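You operate a simulated robot arm through the tools that you are given. There is no shell and no other tool. Be economical: measure what you need, move in short steps, check, and stop when the job is done.

Carry out the task below with a simulated robot arm. There is one attempt and no reset: what you move stays moved.

## Task
Seal the open pack again and put it in the good tray.
Fine: lift it with the rocker and rock the pin down again.
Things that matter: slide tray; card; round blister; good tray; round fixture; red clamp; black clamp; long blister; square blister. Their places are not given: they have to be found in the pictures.

Only the result counts: the job must be done as asked and must still hold three seconds after the hand-in. Knocking over, shifting, dropping, spilling or breaking anything else fails it. Lids that push on must go on centred and level and be pressed home; caps that screw on are set level and turned clockwise until they are tight.

## Robot
A 7-joint arm with a two-finger parallel gripper, fixed in place. Base frame: the origin is at the foot of the arm, x ahead of it, y to its left, z up; the work surface is at about z = 0. Readings come in m, degrees, newtons and seconds.
With the tool pointing down near the work surface it reaches from about 0.24 to 0.62 m from the base axis. Its first joint turns from -66.0 to 66.0 degrees. Payload 2.6 kg.
The TCP is the grasp point between the finger pads, 0.03 m short of the fingertips. In the tool frame z runs along the fingers and y along their closing line. The gripper opens to 0.094 m. The fingers are 0.028 m wide and 0.01 m thick; the gripper's body (0.05 by 0.096 m) begins 0.055 m behind the TCP.
Orientation is that of the tool frame in the base frame, as a unit quaternion [w, x, y, z]. With the fingers straight down and closing along the base's y, the tool's x points along the base's -x, its y along +y and its z along -z.

## Interface
- The arm moves only by the tool play_rows. Its argument "targets" is a list of rows, each a list of 7 numbers: the turn, a rotation vector about the base's x, y, z in units of 5 degrees (1.0 is 5 degrees), then the shift along the base's x, y, z in units of 25 mm (1.0 is 25 mm), then the opening, from 0 (shut) to 1 (fully open). In form: [[rx, ry, rz, tx, ty, tz, hand], ...]. A call has 1 to 8 rows; each row shifts and turns the commanded pose from where the row before left it. A call with a number of a shift or a turn outside -1 to 1 is refused whole. Each row takes 0.2 s and may step no farther than 0.05 m and 8.6 degrees from the row before; otherwise, or with a gripper value out of range, the whole call is refused. Where a pose cannot be reached the arm comes as near as it can. A force on the tool above 50 N (or 10 N above the force at the start of the call, whichever is more), or a blocked arm, ends the call early, and 0.2 s more pass. Each finger travels about 0.072 m/s and halts on what it meets, pressing with about 43 N; the grip force reading is that of the motor and also rises with nothing between the fingers. The clock runs only during rows and for 0.2 s after the last one: add rows that do not move to give the fingers time. It gives the time, the measured TCP pose, the force on the tool (base axes), the opening and the grip force at its end, in the units of the frame above (readings bear some noise).
- Cameras (640 x 400 px; columns grow to the right, rows downward): "scene" is fixed at [0.0154, 0.4103, 0.5672]; the picture's right is [-0.96, -0.29, 0.00], its down [-0.15, 0.50, -0.85] and it looks along [0.24, -0.82, -0.52] (base axes); focal length 350 px, centre (320, 200). "wrist" rides on the gripper at [-0.037, 0, -0.058] in the tool frame; the picture's right is [0.00, -1.00, 0.00], its down [0.97, 0.00, -0.24] and it looks along [0.24, 0.00, 0.97] (tool axes); focal length 218 px, centre (320, 200).
- snapshot(camera): a new picture of that camera. No time passes.
- probe_pixels(camera, pixels): there is no depth. For up to 12 entries [column, row, z] of the newest picture of that camera ("zoom" is the newest enlarged one), the place [x, y] in the base frame at which the ray of that pixel passes the height z, good to about 0.002 m, but the place of the scene camera against the robot may be out by one fixed shift of up to 0.012 m in any direction. No time passes.
- enlarge(camera, box): a new picture of the part [left, top, right, bottom] of that camera's present view, enlarged. No time passes.
- finish_job(): hands the job in; it is judged then, once.

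Keep the steps short. Do not move on a guess: measure, check each grasp and each placing, and mend mistakes. In all there are 80 turns and 54 pictures (those below and enlarged ones count). Leave the gripper open and the arm clear of the work at the hand-in unless told otherwise, and finish with a single line.

The tools are called after "Emit:" as a command line: name --pt "numbers of a row" for each row, then --argument value for the rest, lists and objects as JSON in quotes. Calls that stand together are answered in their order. play_rows: Moves the arm, as the interface text tells. Its arguments: {"type":"object","properties":{"targets":{"type":"array","items":{"type":"array","items":{"type":"number"}}}},"required":["targets"]} The other tools are called the same way: snapshot (camera) takes a picture; probe_pixels (camera, pixels) gives the place at which the rays of pixels pass given heights; enlarge (camera, box) takes an enlarged picture of a part of a camera's view; finish_job () hands the job in.

At the start:

```text
clock: 0.0
ee_pos: [0.3195, -0.1671, 0.3715]
tcp_rot: [0.0, 0.0, 1.0, 0.0]
wrist_force: [0.2, -0.3, 0.0]
width: 0.0938
grip_force: 0.1
```

scene: 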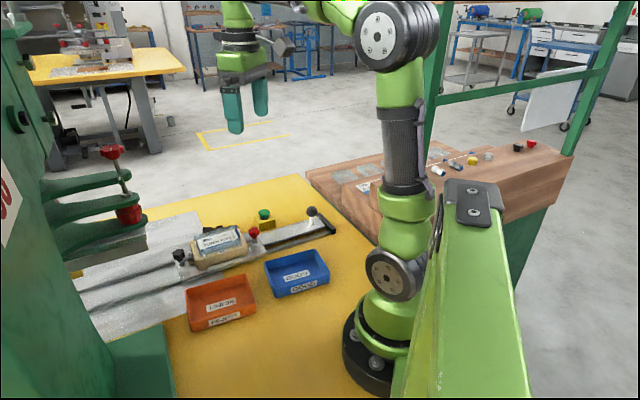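
wrist: 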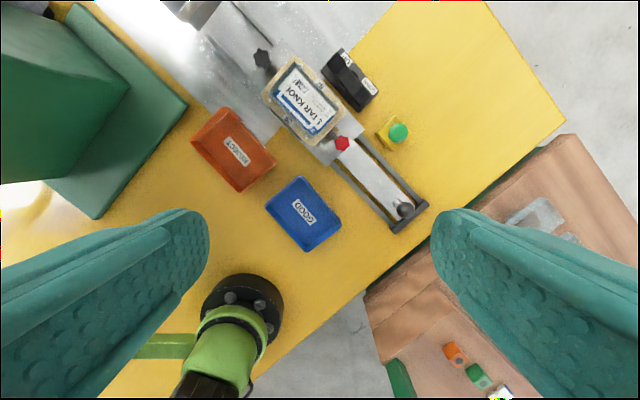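

I see a slide with a tray holding a pack, a red clamp and a black clamp, a blue GOOD tray, an orange REJECT tray, and a side bench. I'll enlarge these areas first.

Emit:
enlarge --camera "wrist" --box '[180, 20, 440, 260]'

Emit:
enlarge --camera "scene" --box '[150, 180, 350, 340]'

Emit:
enlarge --camera "scene" --box '[300, 120, 580, 240]'

```text
1.67 times, centred on (310, 140) of wrist
```

zoom: 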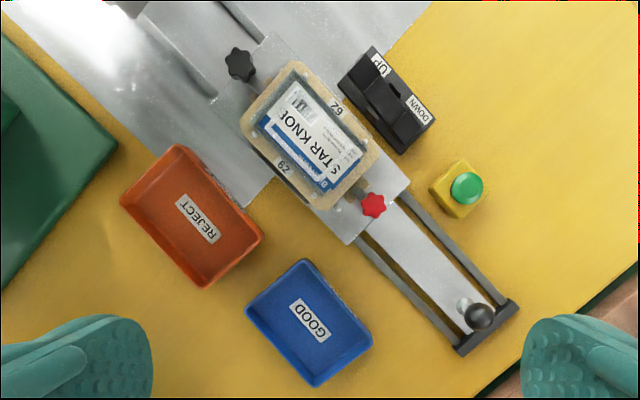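

```text
2.50 times, centred on (250, 260) of scene
```

zoom: 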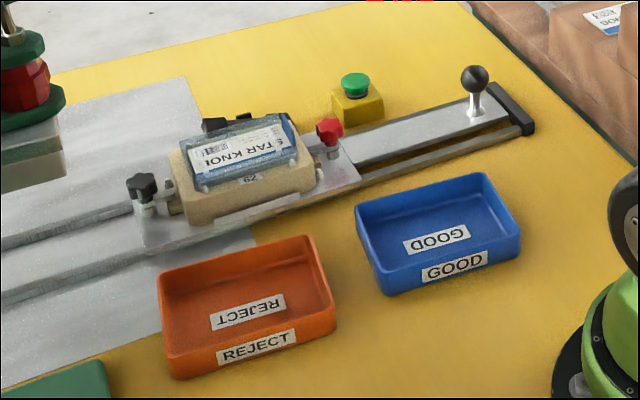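

```text
2.29 times, centred on (440, 180) of scene
```

zoom: 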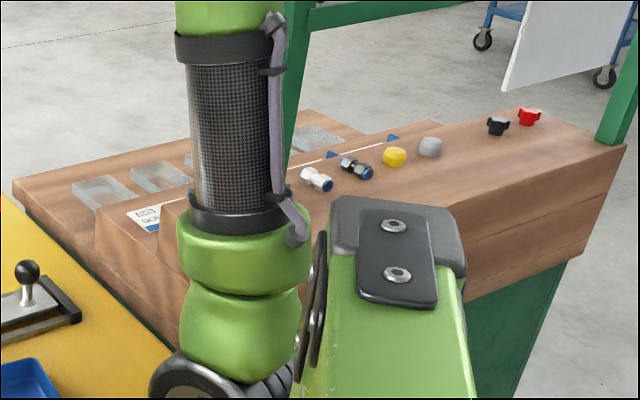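

The rocker reads UP/DOWN and the green button probably starts the press. I need closer looks at the fixture, the press and the bench.

Emit:
enlarge --camera "wrist" --box '[250, 40, 390, 160]'

Emit:
enlarge --camera "scene" --box '[0, 60, 260, 320]'

Emit:
enlarge --camera "scene" --box '[160, 190, 290, 280]'

Emit:
enlarge --camera "wrist" --box '[360, 120, 640, 400]'

```text
3.33 times, centred on (320, 100) of wrist
```

zoom: 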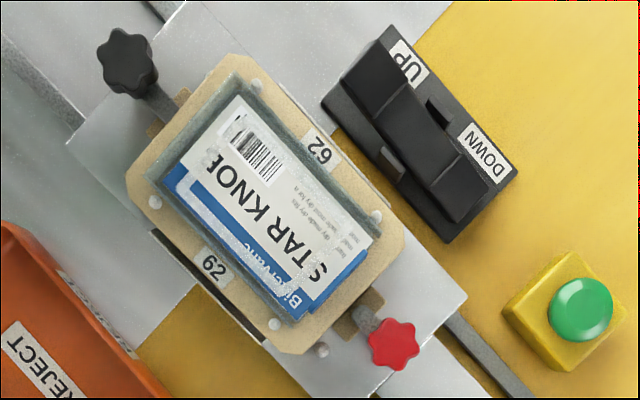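

```text
1.54 times, centred on (130, 190) of scene
```

zoom: 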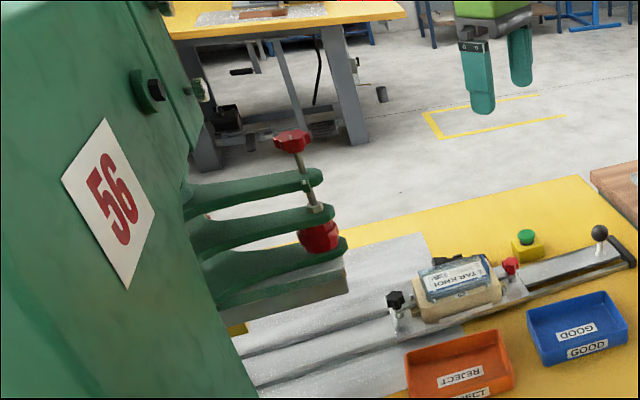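

```text
4.44 times, centred on (225, 235) of scene
```

zoom: 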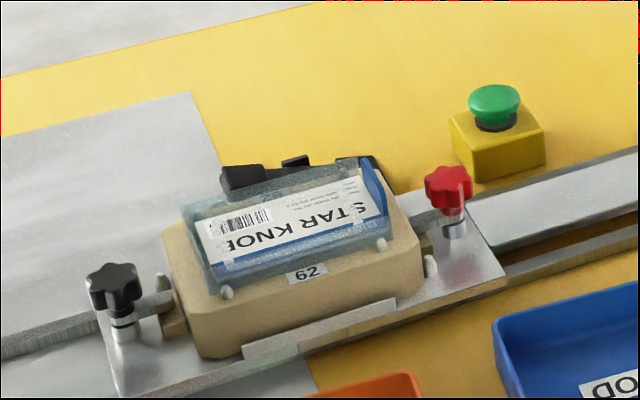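

```text
1.43 times, centred on (500, 260) of wrist
```

zoom: 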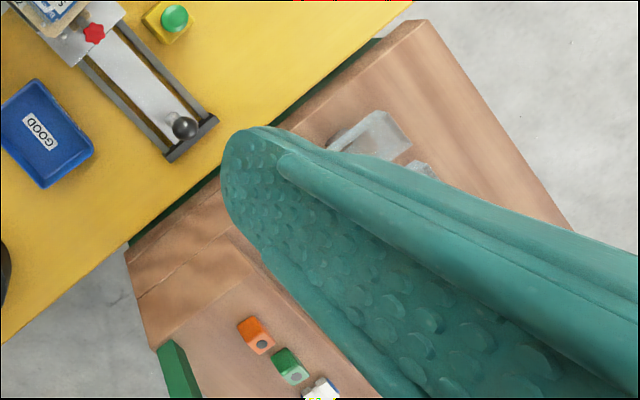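

The pack on fixture 62 seems to have a card that stands up near the red clamp. I'll probe the rough positions of the main things.

Emit:
snapshot --camera "wrist"

Emit:
probe_pixels --camera "wrist" --pixels '[[303, 100, 0.05], [263, 58, 0.06], [342, 143, 0.06], [405, 210, 0.06], [398, 132, 0.05], [350, 80, 0.03], [303, 212, 0.0], [234, 148, 0.0], [340, 60, 0.03], [365, 92, 0.03]]'

Emit:
probe_pixels --camera "scene" --pixels '[[220, 243, 0.05], [312, 211, 0.06], [265, 213, 0.05], [130, 215, 0.06], [297, 278, 0.0], [113, 150, 0.2]]'

```text
44 pictures are left
```

wrist: 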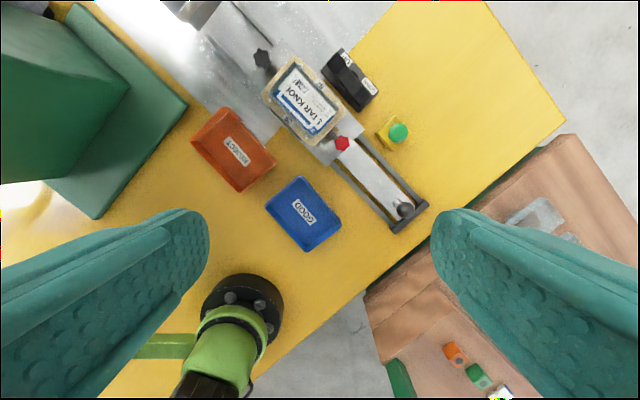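

```text
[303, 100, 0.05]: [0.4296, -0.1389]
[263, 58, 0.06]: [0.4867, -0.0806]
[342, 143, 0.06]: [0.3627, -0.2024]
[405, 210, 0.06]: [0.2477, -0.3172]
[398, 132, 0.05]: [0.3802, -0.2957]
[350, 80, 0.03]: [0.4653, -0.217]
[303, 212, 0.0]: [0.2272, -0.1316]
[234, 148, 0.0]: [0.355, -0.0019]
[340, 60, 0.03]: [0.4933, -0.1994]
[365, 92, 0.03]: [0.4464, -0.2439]
```

```text
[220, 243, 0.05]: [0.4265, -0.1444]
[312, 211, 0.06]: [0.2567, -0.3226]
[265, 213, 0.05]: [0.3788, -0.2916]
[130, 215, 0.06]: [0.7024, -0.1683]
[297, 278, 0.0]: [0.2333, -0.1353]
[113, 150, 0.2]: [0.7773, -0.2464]
```

I'll move over the fixture, a bit lower, for a closer view.

Emit:
play_rows --pt "0 0 0 1 0.2 -1 1" --pt "0 0 0 1 0.2 -1 1" --pt "0 0 0 1 0.2 -1 1" --pt "0 0 0 1 0.2 -1 1" --pt "0 0 0 0.5 0 0 1"

Emit:
snapshot --camera "wrist"

Emit:
enlarge --camera "wrist" --box '[220, 50, 440, 210]'

```text
clock: 1.2
ee_pos: [0.4345, -0.1461, 0.2712]
tcp_rot: [0.0, 0.0, 1.0, 0.0]
wrist_force: [-0.4, 0.1, 1.0]
width: 0.0939
grip_force: 0.1
```

```text
43 pictures are left
```

wrist: 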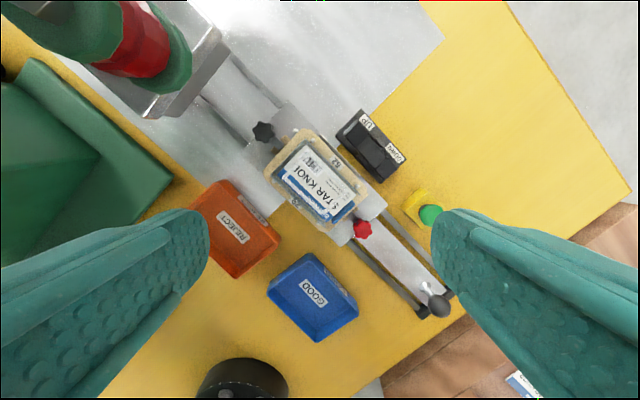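

```text
2.50 times, centred on (330, 130) of wrist
```

zoom: 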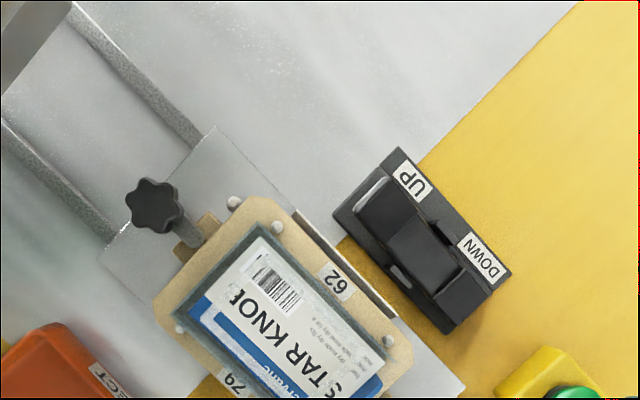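

Emit:
enlarge --camera "wrist" --box '[250, 110, 390, 250]'

Emit:
enlarge --camera "wrist" --box '[330, 95, 420, 185]'

Emit:
enlarge --camera "scene" --box '[170, 205, 270, 280]'

```text
2.86 times, centred on (320, 180) of wrist
```

zoom: 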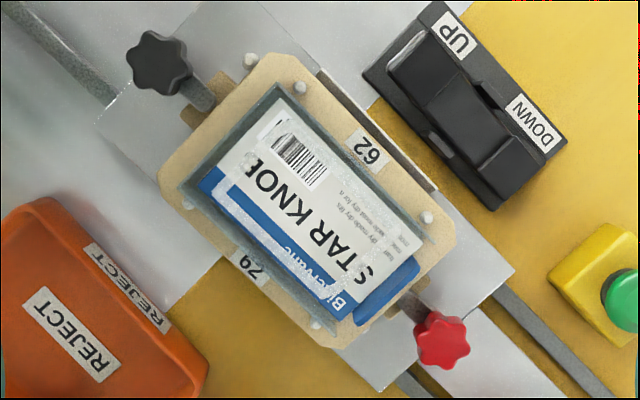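

```text
4.44 times, centred on (375, 140) of wrist
```

zoom: 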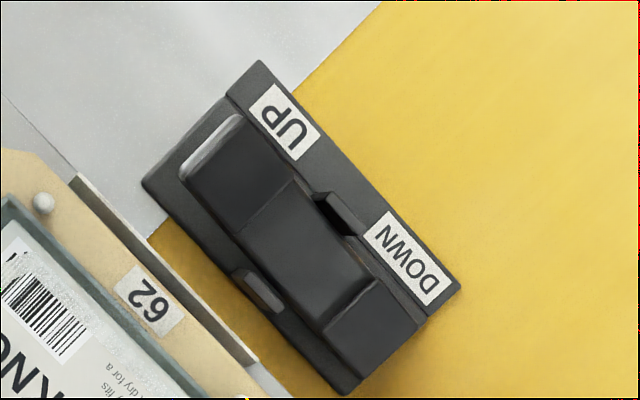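

```text
5.33 times, centred on (220, 242) of scene
```

zoom: 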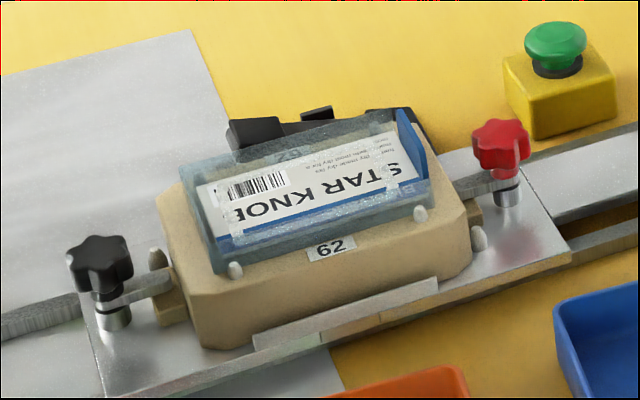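

The pack sits in fixture 62 on the slide tray, and the card end by the red clamp is bent up. Next I'll turn the tool by 45° (needed later for the slide line too) and go towards the bench to view it.

Emit:
play_rows --pt "0 0 1 -1 -0.9 0.3 1" --pt "0 0 1 -1 -1 0.3 1" --pt "0 0 1 -1 -1 0.3 1" --pt "0 0 1 -1 -1 0.3 1" --pt "0 0 1 -1 -1 0.3 1" --pt "0 0 1 -1 -1 0 1" --pt "0 0 1 -0.5 -1 0 1" --pt "0 0 1 0 -1 0 1"

Emit:
snapshot --camera "wrist"

```text
clock: 3.0
ee_pos: [0.2699, -0.3444, 0.3085]
tcp_rot: [0.001, -0.342, 0.94, 0.0]
wrist_force: [0.1, 0.1, -0.3]
width: 0.0939
grip_force: 0.1
```

```text
38 pictures are left
```

wrist: 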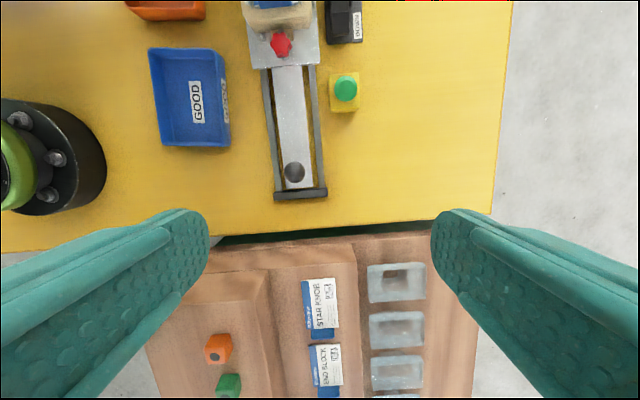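

The bench holds spare cards and blisters. I'll enlarge them once, then go close to the fixture.

Emit:
enlarge --camera "wrist" --box '[190, 220, 450, 400]'

Emit:
play_rows --pt "0 0 1 0.9 0.9 -0.6 1" --pt "0 0 0 0.9 0.9 -0.6 1" --pt "0 0 0 0.9 0.9 -0.6 1" --pt "0 0 0 0.9 0.9 -0.6 1" --pt "0 0 0 0.9 0.9 -0.6 1" --pt "0 0 0 0.9 0.9 -0.6 1"

Emit:
snapshot --camera "wrist"

Emit:
enlarge --camera "wrist" --box '[220, 50, 420, 250]'

```text
2.22 times, centred on (320, 310) of wrist
```

zoom: 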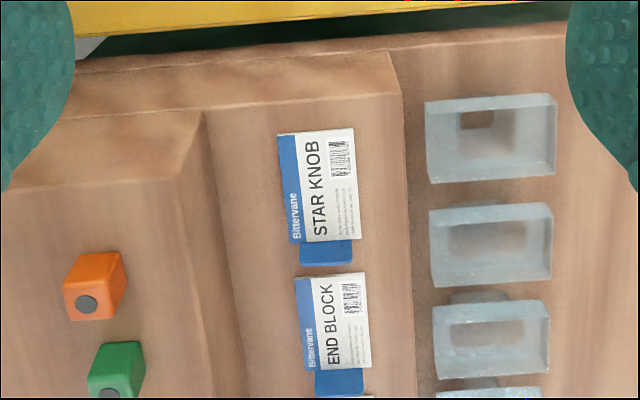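

```text
clock: 4.4
ee_pos: [0.4047, -0.2109, 0.2213]
tcp_rot: [0.001, -0.383, 0.924, -0.001]
wrist_force: [0.3, -0.1, 0.3]
width: 0.0942
grip_force: 0.1
```

```text
36 pictures are left
```

wrist: 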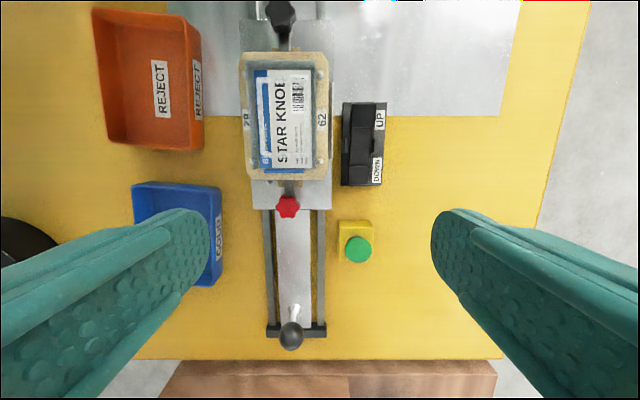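

```text
2.00 times, centred on (320, 150) of wrist
```

zoom: 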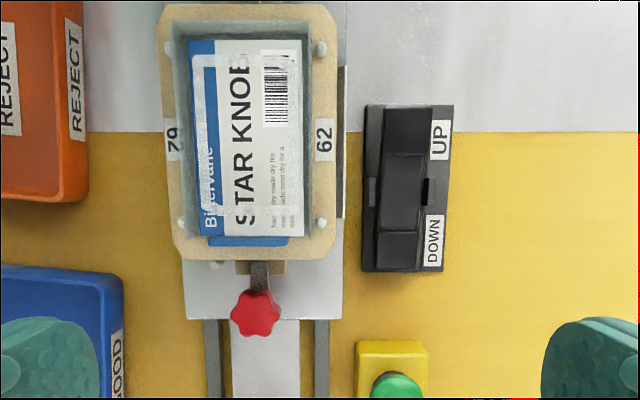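

The rocker's UP end stands higher, so it's presently in DOWN (pin down). Both clamps point into the fixture. The plan is to push the slide in by the ball handle, press green, pull out, rock UP, take the pack out, then rock DOWN. I'll measure the ball (291,337), the button and the rocker at several heights.

Emit:
probe_pixels --camera "wrist" --pixels '[[291, 336, 0.04], [291, 336, 0.06], [291, 336, 0.08], [357, 249, 0.03], [357, 249, 0.05], [357, 249, 0.07], [363, 145, 0.03], [363, 145, 0.05], [288, 206, 0.04], [288, 206, 0.07], [280, 14, 0.04], [280, 14, 0.07]]'

Emit:
probe_pixels --camera "scene" --pixels '[[312, 211, 0.04], [312, 211, 0.06], [312, 211, 0.08], [264, 213, 0.03], [264, 213, 0.05], [264, 213, 0.07], [253, 232, 0.04], [253, 232, 0.07], [178, 255, 0.04], [178, 255, 0.07]]'

Emit:
enlarge --camera "wrist" --box '[250, 280, 350, 360]'

```text
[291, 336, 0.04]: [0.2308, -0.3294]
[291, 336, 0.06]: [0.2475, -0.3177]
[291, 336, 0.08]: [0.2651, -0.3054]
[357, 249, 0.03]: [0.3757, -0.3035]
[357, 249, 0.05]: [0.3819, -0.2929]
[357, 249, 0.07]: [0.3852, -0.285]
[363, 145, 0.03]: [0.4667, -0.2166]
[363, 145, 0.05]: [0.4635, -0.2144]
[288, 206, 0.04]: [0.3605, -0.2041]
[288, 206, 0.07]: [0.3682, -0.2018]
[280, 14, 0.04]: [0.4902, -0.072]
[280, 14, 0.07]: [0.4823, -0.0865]
```

```text
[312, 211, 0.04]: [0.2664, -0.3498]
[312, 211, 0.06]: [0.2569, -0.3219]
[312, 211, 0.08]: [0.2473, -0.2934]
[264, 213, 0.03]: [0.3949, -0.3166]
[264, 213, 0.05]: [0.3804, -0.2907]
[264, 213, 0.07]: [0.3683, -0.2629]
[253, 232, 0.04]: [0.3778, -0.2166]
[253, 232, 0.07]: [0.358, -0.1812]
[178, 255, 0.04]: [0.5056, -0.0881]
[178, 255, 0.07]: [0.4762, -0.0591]
```

```text
5.00 times, centred on (300, 320) of wrist
```

zoom: 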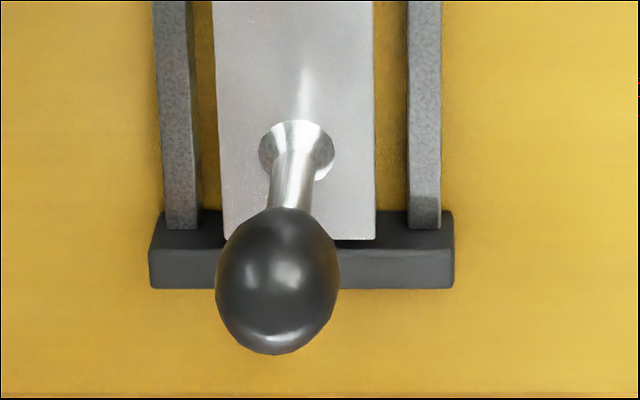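

Two wrist views agree on the ball at (0.2475, -0.3175, z≈0.06), and the slide runs along 45°. Next I'll go above the ball at z≈0.13.

Emit:
play_rows --pt "0 0 0 -0.9 -0.61 0 1" --pt "0 0 0 -0.9 -0.61 -0.3 1" --pt "0 0 0 -0.9 -0.61 -0.6 1" --pt "0 0 0 -0.9 -0.61 -0.6 1" --pt "0 0 0 -0.9 -0.61 -0.6 1" --pt "0 0 0 -0.9 -0.61 -0.6 1" --pt "0 0 0 -0.89 -0.61 -0.9 1"

Emit:
snapshot --camera "wrist"

```text
clock: 6.0
ee_pos: [0.249, -0.316, 0.1296]
tcp_rot: [0.0, -0.382, 0.924, -0.001]
wrist_force: [0.0, 0.4, -0.9]
width: 0.0942
grip_force: 0.0
```

```text
33 pictures are left
```

wrist: 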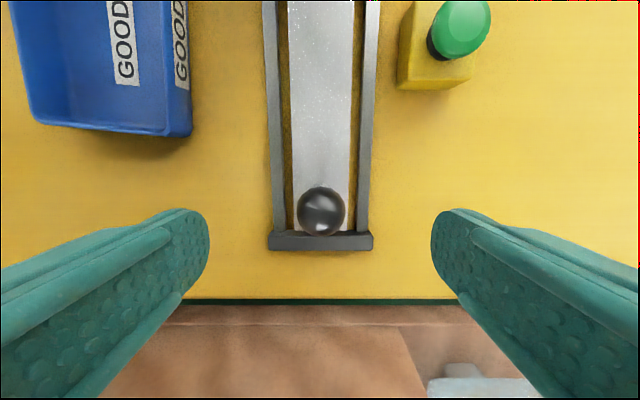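

Emit:
probe_pixels --camera "wrist" --pixels '[[321, 211, 0.06], [321, 211, 0.065], [190, 135, 0.03], [270, 240, 0.02], [372, 240, 0.02], [462, 28, 0.05]]'

```text
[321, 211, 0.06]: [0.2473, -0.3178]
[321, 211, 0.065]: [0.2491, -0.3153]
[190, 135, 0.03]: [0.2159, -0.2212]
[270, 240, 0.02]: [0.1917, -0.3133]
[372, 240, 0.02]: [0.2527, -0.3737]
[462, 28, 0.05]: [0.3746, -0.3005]
```

The ball is confirmed at (0.248,-0.317), with free space for both fingers. I'll descend to z=0.062 and close.

Emit:
play_rows --pt "0 0 0 -0.03 -0.03 -0.9 1" --pt "0 0 0 -0.02 -0.02 -0.9 1" --pt "0 0 0 0 0 -0.9 1" --pt "0 0 0 0 0 0 0.1" --pt "0 0 0 0 0 0 0.1" --pt "0 0 0 0 0 0 0.1" --pt "0 0 0 0 0 0 0.1"

Emit:
snapshot --camera "wrist"

```text
clock: 7.6
ee_pos: [0.2468, -0.3173, 0.0632]
tcp_rot: [0.0, -0.383, 0.924, 0.0]
wrist_force: [4.3, -5.5, -8.7]
width: 0.0302
grip_force: 44.7
```

```text
32 pictures are left
```

wrist: 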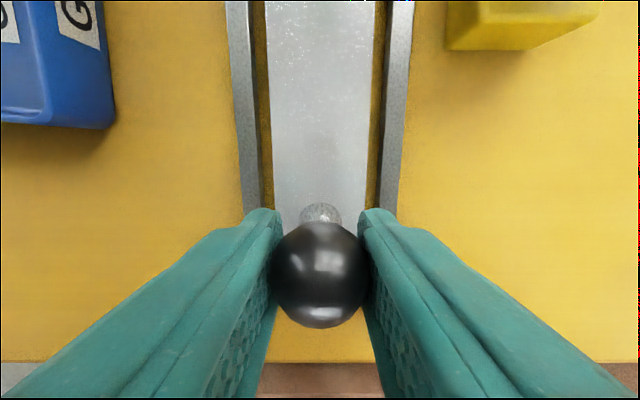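

The ball is held (width 30 mm). I'll push the slide inwards along 45° in small steps and watch the force.

Emit:
play_rows --pt "0 0 0 0.2 0.2 0 0.1" --pt "0 0 0 0.4 0.4 0 0.1" --pt "0 0 0 0.4 0.4 0 0.1" --pt "0 0 0 0.4 0.4 0 0.1" --pt "0 0 0 0.4 0.4 0 0.1" --pt "0 0 0 0.4 0.4 0 0.1"

Emit:
snapshot --camera "scene"

```text
clock: 9.0
ee_pos: [0.3025, -0.2635, 0.0622]
tcp_rot: [0.0, -0.382, 0.924, 0.001]
wrist_force: [-1.9, -0.1, -10.0]
width: 0.0303
grip_force: 44.9
```

```text
31 pictures are left
```

scene: 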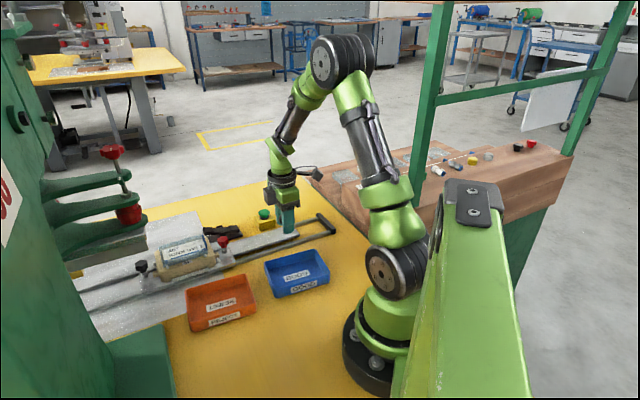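

The tray slides freely. Pushing on.

Emit:
play_rows --pt "0 0 0 0.4 0.4 0 0.1" --pt "0 0 0 0.4 0.4 0 0.1" --pt "0 0 0 0.4 0.4 0 0.1" --pt "0 0 0 0.4 0.4 0 0.1" --pt "0 0 0 0.4 0.4 0 0.1" --pt "0 0 0 0.4 0.4 0 0.1" --pt "0 0 0 0.4 0.4 0 0.1"

Emit:
snapshot --camera "scene"

```text
clock: 10.6
ee_pos: [0.3729, -0.1931, 0.0624]
tcp_rot: [0.001, -0.383, 0.924, 0.0]
wrist_force: [-7.3, 5.5, 19.5]
width: 0.0304
grip_force: 45.3
```

```text
30 pictures are left
```

scene: 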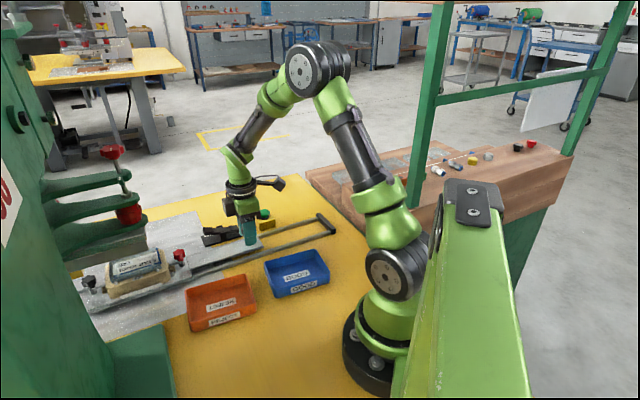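

The tray is entering the press. I'll push on in smaller steps until it meets a stop.

Emit:
play_rows --pt "0 0 0 0.3 0.3 0 0.1" --pt "0 0 0 0.3 0.3 0 0.1" --pt "0 0 0 0.3 0.3 0 0.1" --pt "0 0 0 0.3 0.3 0 0.1" --pt "0 0 0 0.3 0.3 0 0.1"

Emit:
snapshot --camera "scene"

Emit:
snapshot --camera "wrist"

```text
clock: 11.8
ee_pos: [0.4099, -0.1563, 0.0624]
tcp_rot: [0.0, -0.383, 0.924, 0.0]
wrist_force: [2.8, -4.9, 8.1]
width: 0.0303
grip_force: 44.7
```

```text
29 pictures are left
```

scene: 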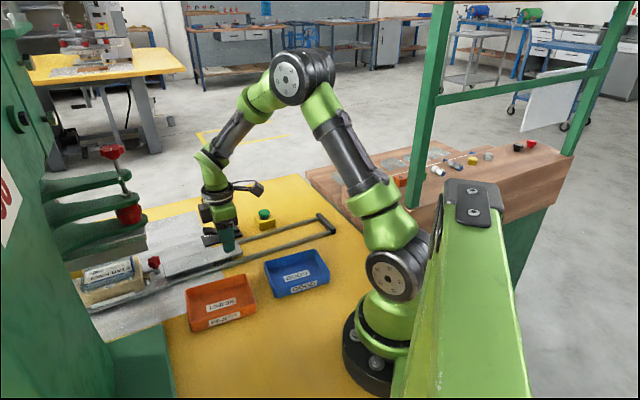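

```text
28 pictures are left
```

wrist: 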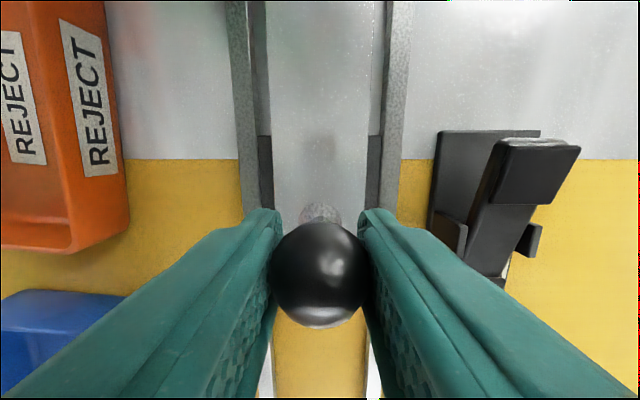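

The rocker's UP end is clearly raised (state DOWN). I'll keep pushing.

Emit:
play_rows --pt "0 0 0 0.3 0.3 0 0.1" --pt "0 0 0 0.3 0.3 0 0.1" --pt "0 0 0 0.3 0.3 0 0.1" --pt "0 0 0 0.3 0.3 0 0.1" --pt "0 0 0 0.3 0.3 0 0.1"

Emit:
snapshot --camera "scene"

```text
clock: 13.0
ee_pos: [0.4466, -0.1197, 0.0618]
tcp_rot: [0.001, -0.382, 0.924, -0.002]
wrist_force: [17.6, -19.6, -8.7]
width: 0.0301
grip_force: 44.5
```

```text
27 pictures are left
```

scene: 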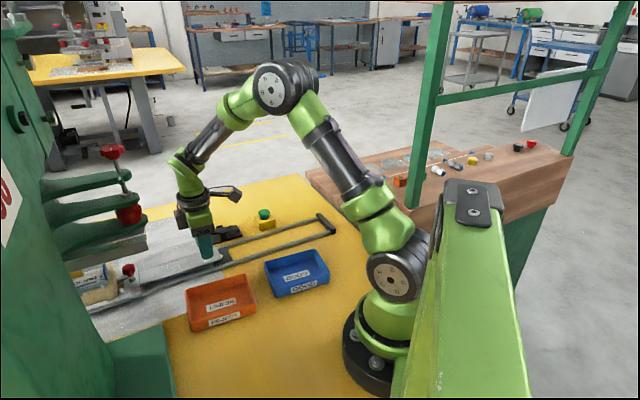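

A sideways force of about 26 N shows the line is slightly off 45°. I'll ease the hand sideways by about 1.5 mm and continue.

Emit:
play_rows --pt "0 0 0 0.05 -0.05 0 0.1" --pt "0 0 0 0.3 0.28 0 0.1" --pt "0 0 0 0.3 0.28 0 0.1" --pt "0 0 0 0.3 0.28 0 0.1"

Emit:
snapshot --camera "scene"

```text
clock: 14.1
ee_pos: [0.4623, -0.1046, 0.0592]
tcp_rot: [-0.013, -0.375, 0.927, 0.003]
wrist_force: [-7.5, -0.9, 4.8]
width: 0.0308
grip_force: 44.7
stopped in row 4: the force on the tool passed its limit (the readings are from after the stop); the commanded pose is now the measured one
```

```text
26 pictures are left
```

scene: 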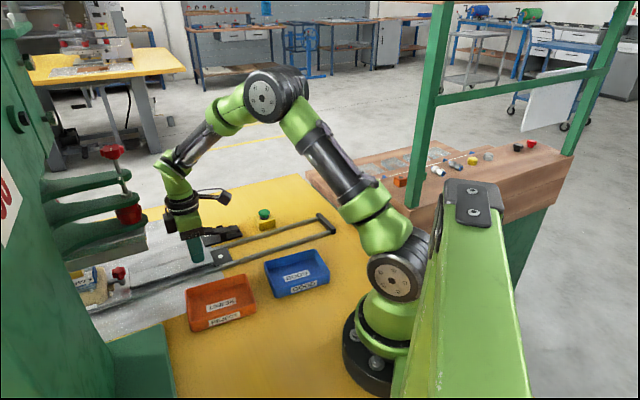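

The slide met resistance at about 0.215·√2 = 0.30 m of travel. I'll check the picture closely.

Emit:
enlarge --camera "scene" --box '[60, 200, 280, 330]'

Emit:
snapshot --camera "wrist"

```text
2.91 times, centred on (170, 265) of scene
```

zoom: 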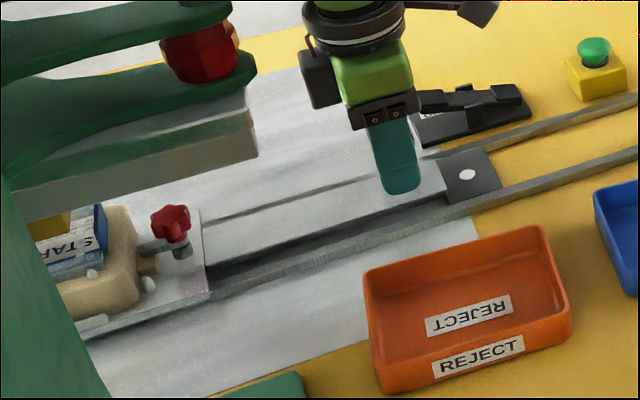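

```text
24 pictures are left
```

wrist: 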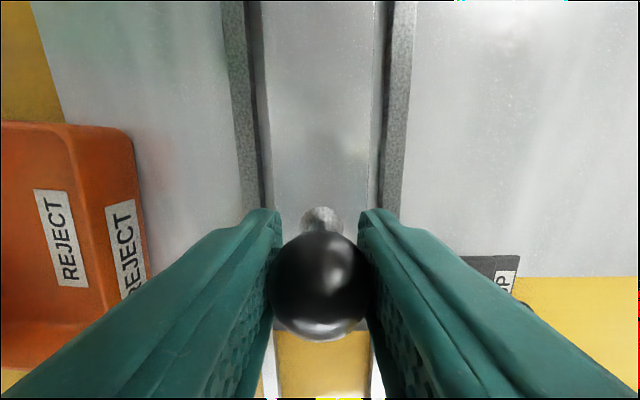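

The slide stopped solidly with the fixture under the press head; the lift pin's seat is now exposed. I'll nudge once more to confirm it's at the stop.

Emit:
play_rows --pt "0 0 0 0.15 0.15 0 0.1" --pt "0 0 0 0 0 0 0.1"

```text
clock: 14.6
ee_pos: [0.4608, -0.105, 0.0589]
tcp_rot: [-0.019, -0.371, 0.929, 0.003]
wrist_force: [-3.6, -0.9, 1.5]
width: 0.0305
grip_force: 44.7
stopped in row 2: the force on the tool passed its limit (the readings are from after the stop); the commanded pose is now the measured one
```

It's at the stop. I'll open, rise, straighten the tool, and move towards the green button.

Emit:
play_rows --pt "0 0 0 0 0 0 0.55" --pt "0 0 0 0 0 0 0.55" --pt "0 0 0 0 0 1 0.55" --pt "0 0 0 0 0 1 0.55" --pt "0.1 -0.43 0.29 -0.4 -1 1 0.3" --pt "0 0 0 -0.6 -1 0 0.1" --pt "0 0 0 -0.6 -1 0 0" --pt "0 0 0 -0.6 -1 0 0"

Emit:
snapshot --camera "wrist"

Emit:
snapshot --camera "scene"

```text
clock: 16.4
ee_pos: [0.4053, -0.2051, 0.1342]
tcp_rot: [0.001, -0.382, 0.924, 0.0]
wrist_force: [1.0, -0.1, 0.9]
width: 0.0
grip_force: 33.3
```

```text
23 pictures are left
```

wrist: 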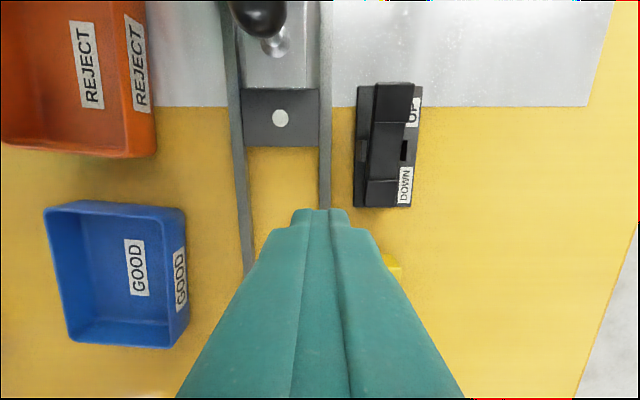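

```text
22 pictures are left
```

scene: 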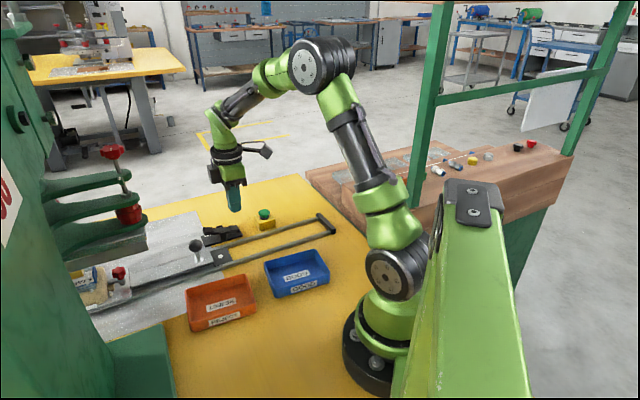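

The slide stayed in. Combining views, the button top lies near (0.379,-0.298), z≈0.043. I'll move above it with shut fingers and check.

Emit:
play_rows --pt "0 0 0 -0.26 -0.93 0 0" --pt "0 0 0 -0.26 -0.93 -0.2 0" --pt "0 0 0 -0.26 -0.93 -0.3 0" --pt "0 0 0 -0.26 -0.93 -0.4 0"

Emit:
enlarge --camera "scene" --box '[220, 170, 320, 250]'

Emit:
snapshot --camera "wrist"

```text
clock: 17.4
ee_pos: [0.3805, -0.2971, 0.1114]
tcp_rot: [0.001, -0.383, 0.924, 0.001]
wrist_force: [0.7, 0.2, -0.4]
width: 0.0
grip_force: 32.6
```

```text
5.00 times, centred on (270, 210) of scene
```

zoom: 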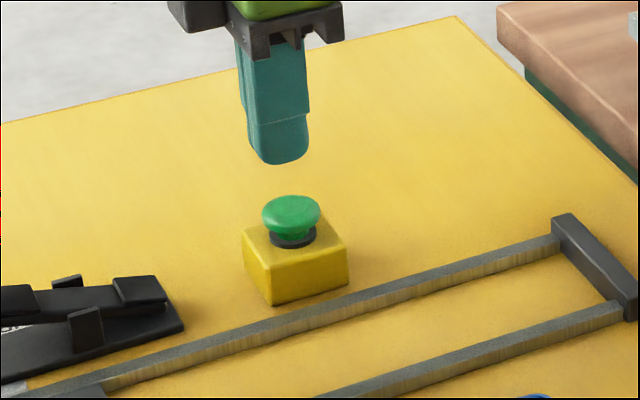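

```text
20 pictures are left
```

wrist: 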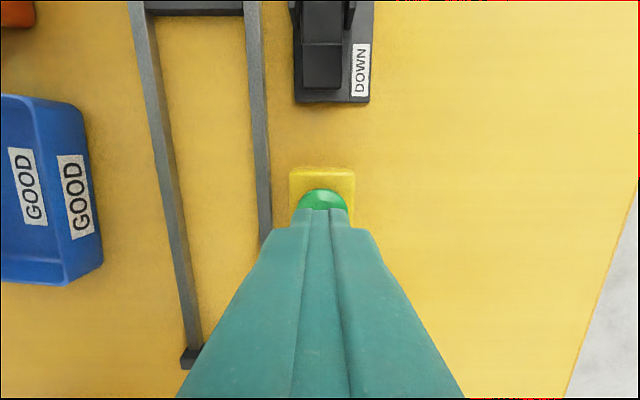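

The tip is centred over the button to about 2 mm. Pressing down slowly.

Emit:
play_rows --pt "0 0 0 0 0 -0.5 0" --pt "0 0 0 0 0 -0.5 0" --pt "0 0 0 0 0 -0.2 0" --pt "0 0 0 0 0 -0.15 0" --pt "0 0 0 0 0 -0.15 0"

```text
clock: 18.6
ee_pos: [0.381, -0.2971, 0.0732]
tcp_rot: [0.002, -0.382, 0.924, 0.001]
wrist_force: [1.7, 0.1, 2.5]
width: 0.0
grip_force: 32.6
```

Emit:
play_rows --pt "0 0 0 0 0 -0.1 0" --pt "0 0 0 0 0 -0.1 0" --pt "0 0 0 0 0 -0.1 0"

Emit:
snapshot --camera "scene"

```text
clock: 19.4
ee_pos: [0.3804, -0.2984, 0.0688]
tcp_rot: [0.002, -0.382, 0.924, 0.001]
wrist_force: [-8.8, 12.1, 31.6]
width: 0.0
grip_force: 33.3
```

```text
19 pictures are left
```

scene: 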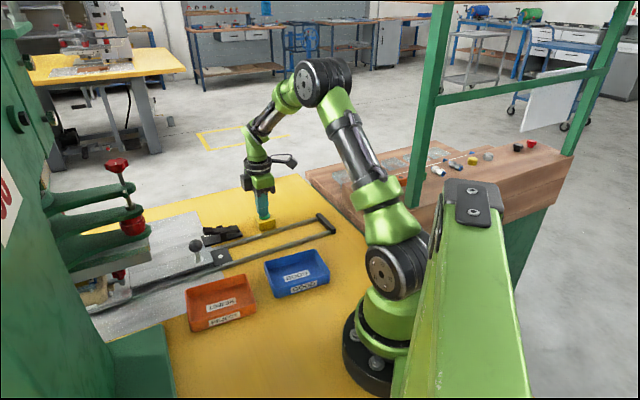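

The head is down on the pack, so the press is running. I'll lift off the button and wait.

Emit:
play_rows --pt "0 0 0 0 0 0.6 0" --pt "0 0 0 0 0 1 0" --pt "0 0 0 0 0 1 0.3" --pt "0 0 0 0 0 0 0.5" --pt "0 0 0 0 0 0 0.55" --pt "0 0 0 0 0 0 0.55" --pt "0 0 0 0 0 0 0.55" --pt "0 0 0 0 0 0 0.55"

Emit:
snapshot --camera "scene"

```text
clock: 21.2
ee_pos: [0.3794, -0.2977, 0.1326]
tcp_rot: [0.001, -0.383, 0.924, 0.001]
wrist_force: [-0.2, 0.0, 0.1]
width: 0.0517
grip_force: 0.1
```

```text
18 pictures are left
```

scene: 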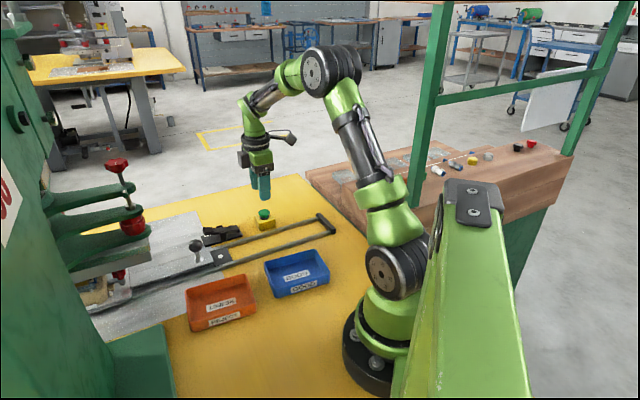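

The head is still down. While waiting I'll move back above the ball handle at (0.461,-0.105), staying high.

Emit:
play_rows --pt "0 0 0 0.41 0.965 0 0.55" --pt "0 0 0 0.41 0.965 0 0.55" --pt "0 0 0 0.41 0.965 0 0.55" --pt "0 0 0 0.41 0.965 0 0.55" --pt "0 0 0 0.41 0.965 0 0.55" --pt "0 0 0 0.41 0.965 0 0.55" --pt "0 0 0 0.41 0.965 0 0.55" --pt "0 0 0 0.41 0.965 0 0.55"

Emit:
play_rows --pt "0 0 0 0 0 0 0.55" --pt "0 0 0 0 0 0 0.55" --pt "0 0 0 0 0 0 0.55" --pt "0 0 0 0 0 0 0.55" --pt "0 0 0 0 0 0 0.55" --pt "0 0 0 0 0 0 0.55" --pt "0 0 0 0 0 0 0.55" --pt "0 0 0 0 0 0 0.55"

Emit:
snapshot --camera "scene"

Emit:
snapshot --camera "wrist"

```text
clock: 23.0
ee_pos: [0.4634, -0.1032, 0.1304]
tcp_rot: [0.001, -0.383, 0.924, 0.0]
wrist_force: [-0.1, -0.1, 0.1]
width: 0.0518
grip_force: 0.1
```

```text
clock: 24.8
ee_pos: [0.4623, -0.1028, 0.1313]
tcp_rot: [0.002, -0.383, 0.924, 0.002]
wrist_force: [0.3, -0.8, 0.2]
width: 0.0519
grip_force: 0.1
```

```text
17 pictures are left
```

scene: 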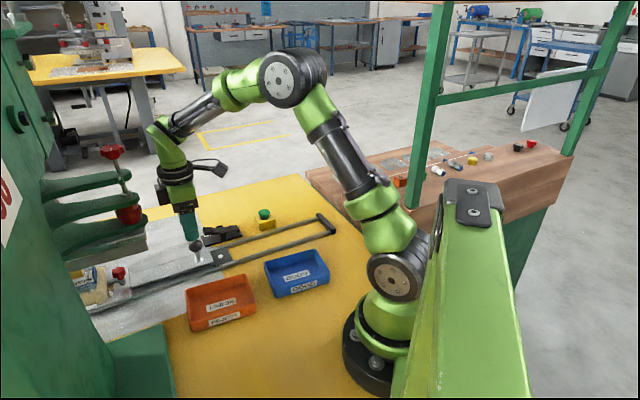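

```text
16 pictures are left
```

wrist: 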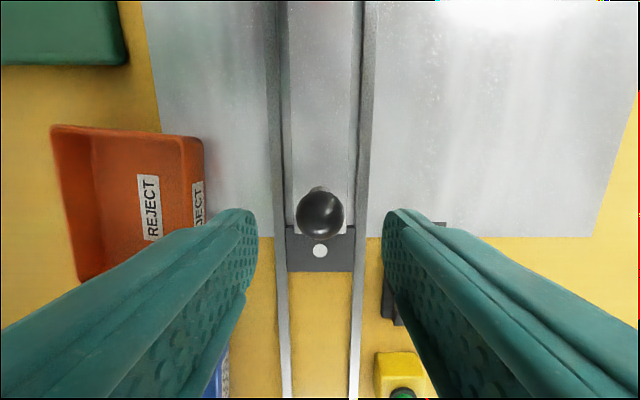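

The head has risen again: the seal cycle is done. The ball is centred between the fingers at (320,214). Descend and grip.

Emit:
play_rows --pt "0 0 0 0 -0.03 -0.9 0.55" --pt "0 0 0 0 -0.03 -0.9 0.55" --pt "0 0 0 0 0 -0.9 0.55" --pt "0 0 0 0 0 0 0.1" --pt "0 0 0 0 0 0 0.1" --pt "0 0 0 0 0 0 0.1"

Emit:
play_rows --pt "0 0 0 -0.2 -0.2 0 0.1" --pt "0 0 0 -0.4 -0.395 0 0.1" --pt "0 0 0 -0.4 -0.395 0 0.1" --pt "0 0 0 -0.4 -0.395 0 0.1" --pt "0 0 0 -0.4 -0.395 0 0.1" --pt "0 0 0 -0.4 -0.395 0 0.1" --pt "0 0 0 -0.4 -0.395 0 0.1" --pt "0 0 0 -0.4 -0.395 0 0.1"

```text
clock: 26.2
ee_pos: [0.4603, -0.1043, 0.0632]
tcp_rot: [-0.002, -0.382, 0.924, 0.003]
wrist_force: [-23.1, 6.7, 5.0]
width: 0.0306
grip_force: 45.1
```

```text
clock: 28.0
ee_pos: [0.3857, -0.1786, 0.0623]
tcp_rot: [0.0, -0.382, 0.924, 0.004]
wrist_force: [-13.7, 16.0, -0.1]
width: 0.0305
grip_force: 45.0
```

The slide comes out smoothly. I'll ease the side force and go on.

Emit:
play_rows --pt "0 0 0 -0.44 -0.36 0 0.1" --pt "0 0 0 -0.4 -0.4 0 0.1" --pt "0 0 0 -0.4 -0.4 0 0.1" --pt "0 0 0 -0.4 -0.4 0 0.1" --pt "0 0 0 -0.4 -0.4 0 0.1" --pt "0 0 0 -0.4 -0.4 0 0.1" --pt "0 0 0 -0.4 -0.4 0 0.1" --pt "0 0 0 -0.4 -0.4 0 0.1"

Emit:
play_rows --pt "0 0 0 -0.4 -0.4 0 0.1" --pt "0 0 0 -0.4 -0.4 0 0.1" --pt "0 0 0 -0.4 -0.4 0 0.1" --pt "0 0 0 -0.3 -0.3 0 0.1" --pt "0 0 0 -0.3 -0.3 0 0.1" --pt "0 0 0 -0.3 -0.3 0 0.1" --pt "0 0 0 -0.2 -0.2 0 0.1"

```text
clock: 29.8
ee_pos: [0.3054, -0.2596, 0.063]
tcp_rot: [0.002, -0.382, 0.924, 0.001]
wrist_force: [12.8, -9.8, -36.1]
width: 0.0306
grip_force: 45.3
```

```text
clock: 31.4
ee_pos: [0.2475, -0.317, 0.0642]
tcp_rot: [0.002, -0.384, 0.923, 0.0]
wrist_force: [22.8, -15.9, -33.0]
width: 0.0306
grip_force: 44.8
```

It's back at the home reading. One small nudge will confirm the stop, then open and rise.

Emit:
play_rows --pt "0 0 0 -0.1 -0.1 0 0.1" --pt "0 0 0 -0.1 -0.1 0 0.1"

Emit:
play_rows --pt "0 0 0 0 0 0 0.6" --pt "0 0 0 0 0 0 0.6" --pt "0 0 0 0 0 0.9 0.6" --pt "0 0 0 0 0 1 0.6" --pt "0 0 0 0.8 0.3 1 0.3" --pt "0 0 0 1 0.5 1 0.1" --pt "0 0 0 1 0.5 0 0" --pt "0 0 0 1 0.5 0 0"

Emit:
play_rows --pt "0 0 0 1 0.5 0 0" --pt "0 0 0 1 0.5 0 0" --pt "0 0 0 1 0.3 0 0"

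Emit:
snapshot --camera "wrist"

```text
clock: 32.0
ee_pos: [0.2474, -0.3178, 0.0659]
tcp_rot: [0.005, -0.386, 0.922, 0.002]
wrist_force: [31.0, 11.9, -7.6]
width: 0.0308
grip_force: 44.5
```

```text
clock: 33.8
ee_pos: [0.3384, -0.2775, 0.1623]
tcp_rot: [0.001, -0.383, 0.924, 0.0]
wrist_force: [-0.6, 0.5, 0.4]
width: 0.0
grip_force: 33.1
```

```text
clock: 34.6
ee_pos: [0.4134, -0.244, 0.1607]
tcp_rot: [0.002, -0.383, 0.924, 0.0]
wrist_force: [1.0, 0.8, -0.3]
width: 0.0
grip_force: 33.0
```

```text
15 pictures are left
```

wrist: 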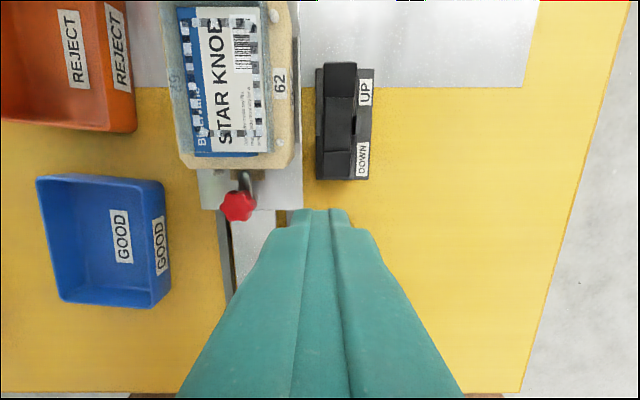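

The pack now bears a knurled seal pattern and the bent tab is flat. The rocker UP end is at (340,78). I'll measure it.

Emit:
probe_pixels --camera "wrist" --pixels '[[340, 77, 0.03], [340, 77, 0.04], [340, 77, 0.05], [340, 65, 0.04], [338, 163, 0.025], [340, 122, 0.035], [315, 180, 0.01], [370, 180, 0.01]]'

Emit:
enlarge --camera "scene" --box '[160, 195, 280, 275]'

```text
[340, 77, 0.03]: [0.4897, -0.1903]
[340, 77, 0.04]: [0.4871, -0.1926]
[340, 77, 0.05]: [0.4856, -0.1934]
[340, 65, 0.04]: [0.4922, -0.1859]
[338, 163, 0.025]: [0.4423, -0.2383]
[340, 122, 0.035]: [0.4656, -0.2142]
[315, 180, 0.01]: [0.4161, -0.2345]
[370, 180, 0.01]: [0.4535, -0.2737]
```

```text
5.00 times, centred on (220, 235) of scene
```

zoom: 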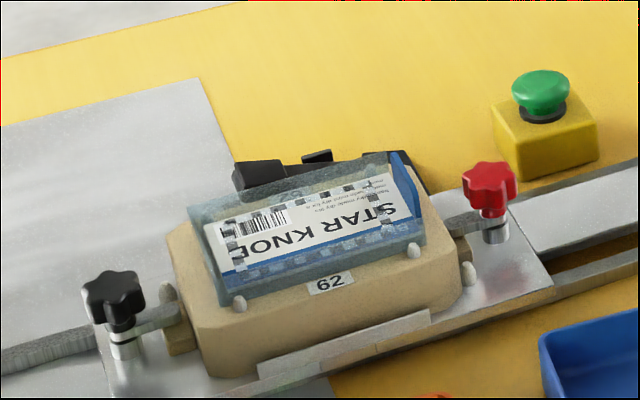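

The UP end pad is at (0.488,-0.192). I'll move over it with shut fingers and go down to just above.

Emit:
play_rows --pt "0 0 0 0.75 0.53 0 0" --pt "0 0 0 0.75 0.53 0 0" --pt "0 0 0 0.75 0.52 -0.6 0" --pt "0 0 0 0.75 0.52 -0.8 0" --pt "0 0 0 0 0 -0.8 0"

Emit:
snapshot --camera "wrist"

```text
clock: 35.8
ee_pos: [0.4883, -0.1914, 0.1061]
tcp_rot: [0.002, -0.382, 0.924, 0.002]
wrist_force: [-0.7, -0.5, 0.9]
width: 0.0
grip_force: 32.9
```

```text
13 pictures are left
```

wrist: 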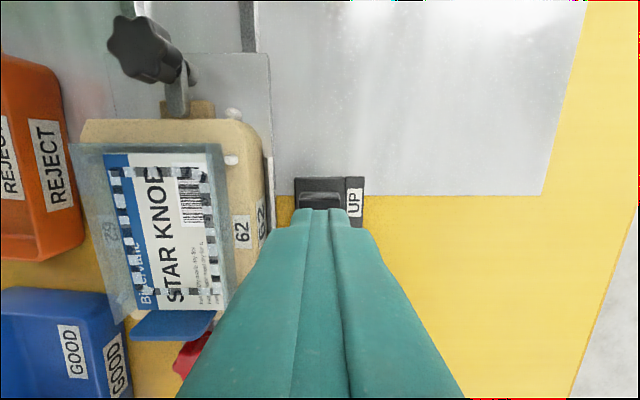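

The tip is over the UP pad. I'll press down in steps.

Emit:
play_rows --pt "0 0 0 0 0 -0.5 0" --pt "0 0 0 0 0 -0.4 0" --pt "0 0 0 0 0 -0.3 0" --pt "0 0 0 0 0 -0.2 0" --pt "0 0 0 0 0 -0.2 0" --pt "0 0 0 0 0 -0.2 0"

Emit:
snapshot --camera "scene"

```text
clock: 37.2
ee_pos: [0.4893, -0.1928, 0.0617]
tcp_rot: [0.002, -0.383, 0.924, 0.0]
wrist_force: [0.6, 0.5, 2.3]
width: 0.0003
grip_force: 33.2
```

```text
12 pictures are left
```

scene: 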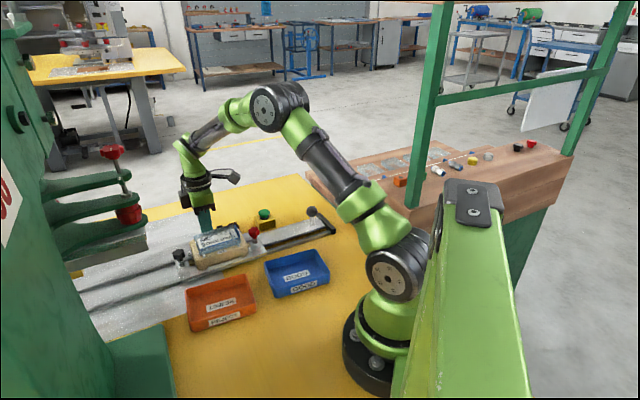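

Force is still small (2 N). Pressing on.

Emit:
play_rows --pt "0 0 0 0 0 -0.15 0" --pt "0 0 0 0 0 -0.15 0" --pt "0 0 0 0 0 -0.15 0" --pt "0 0 0 0 0 -0.15 0"

Emit:
enlarge --camera "scene" --box '[160, 195, 280, 275]'

```text
clock: 38.1
ee_pos: [0.4927, -0.1915, 0.0562]
tcp_rot: [0.006, -0.383, 0.924, -0.003]
wrist_force: [-1.0, 0.5, 3.4]
width: 0.0
grip_force: 32.8
stopped in row 4: the force on the tool passed its limit (the readings are from after the stop); the commanded pose is now the measured one
```

```text
5.00 times, centred on (220, 235) of scene
```

zoom: 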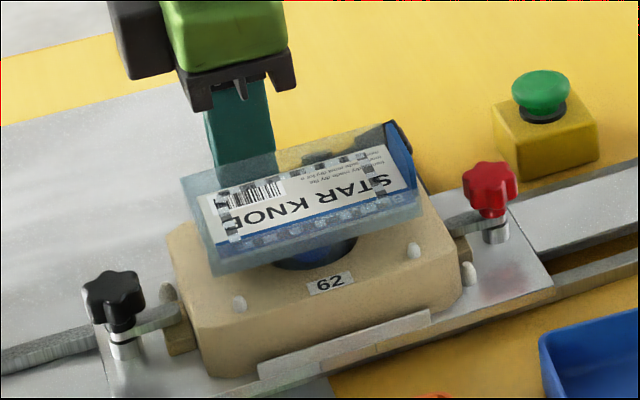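

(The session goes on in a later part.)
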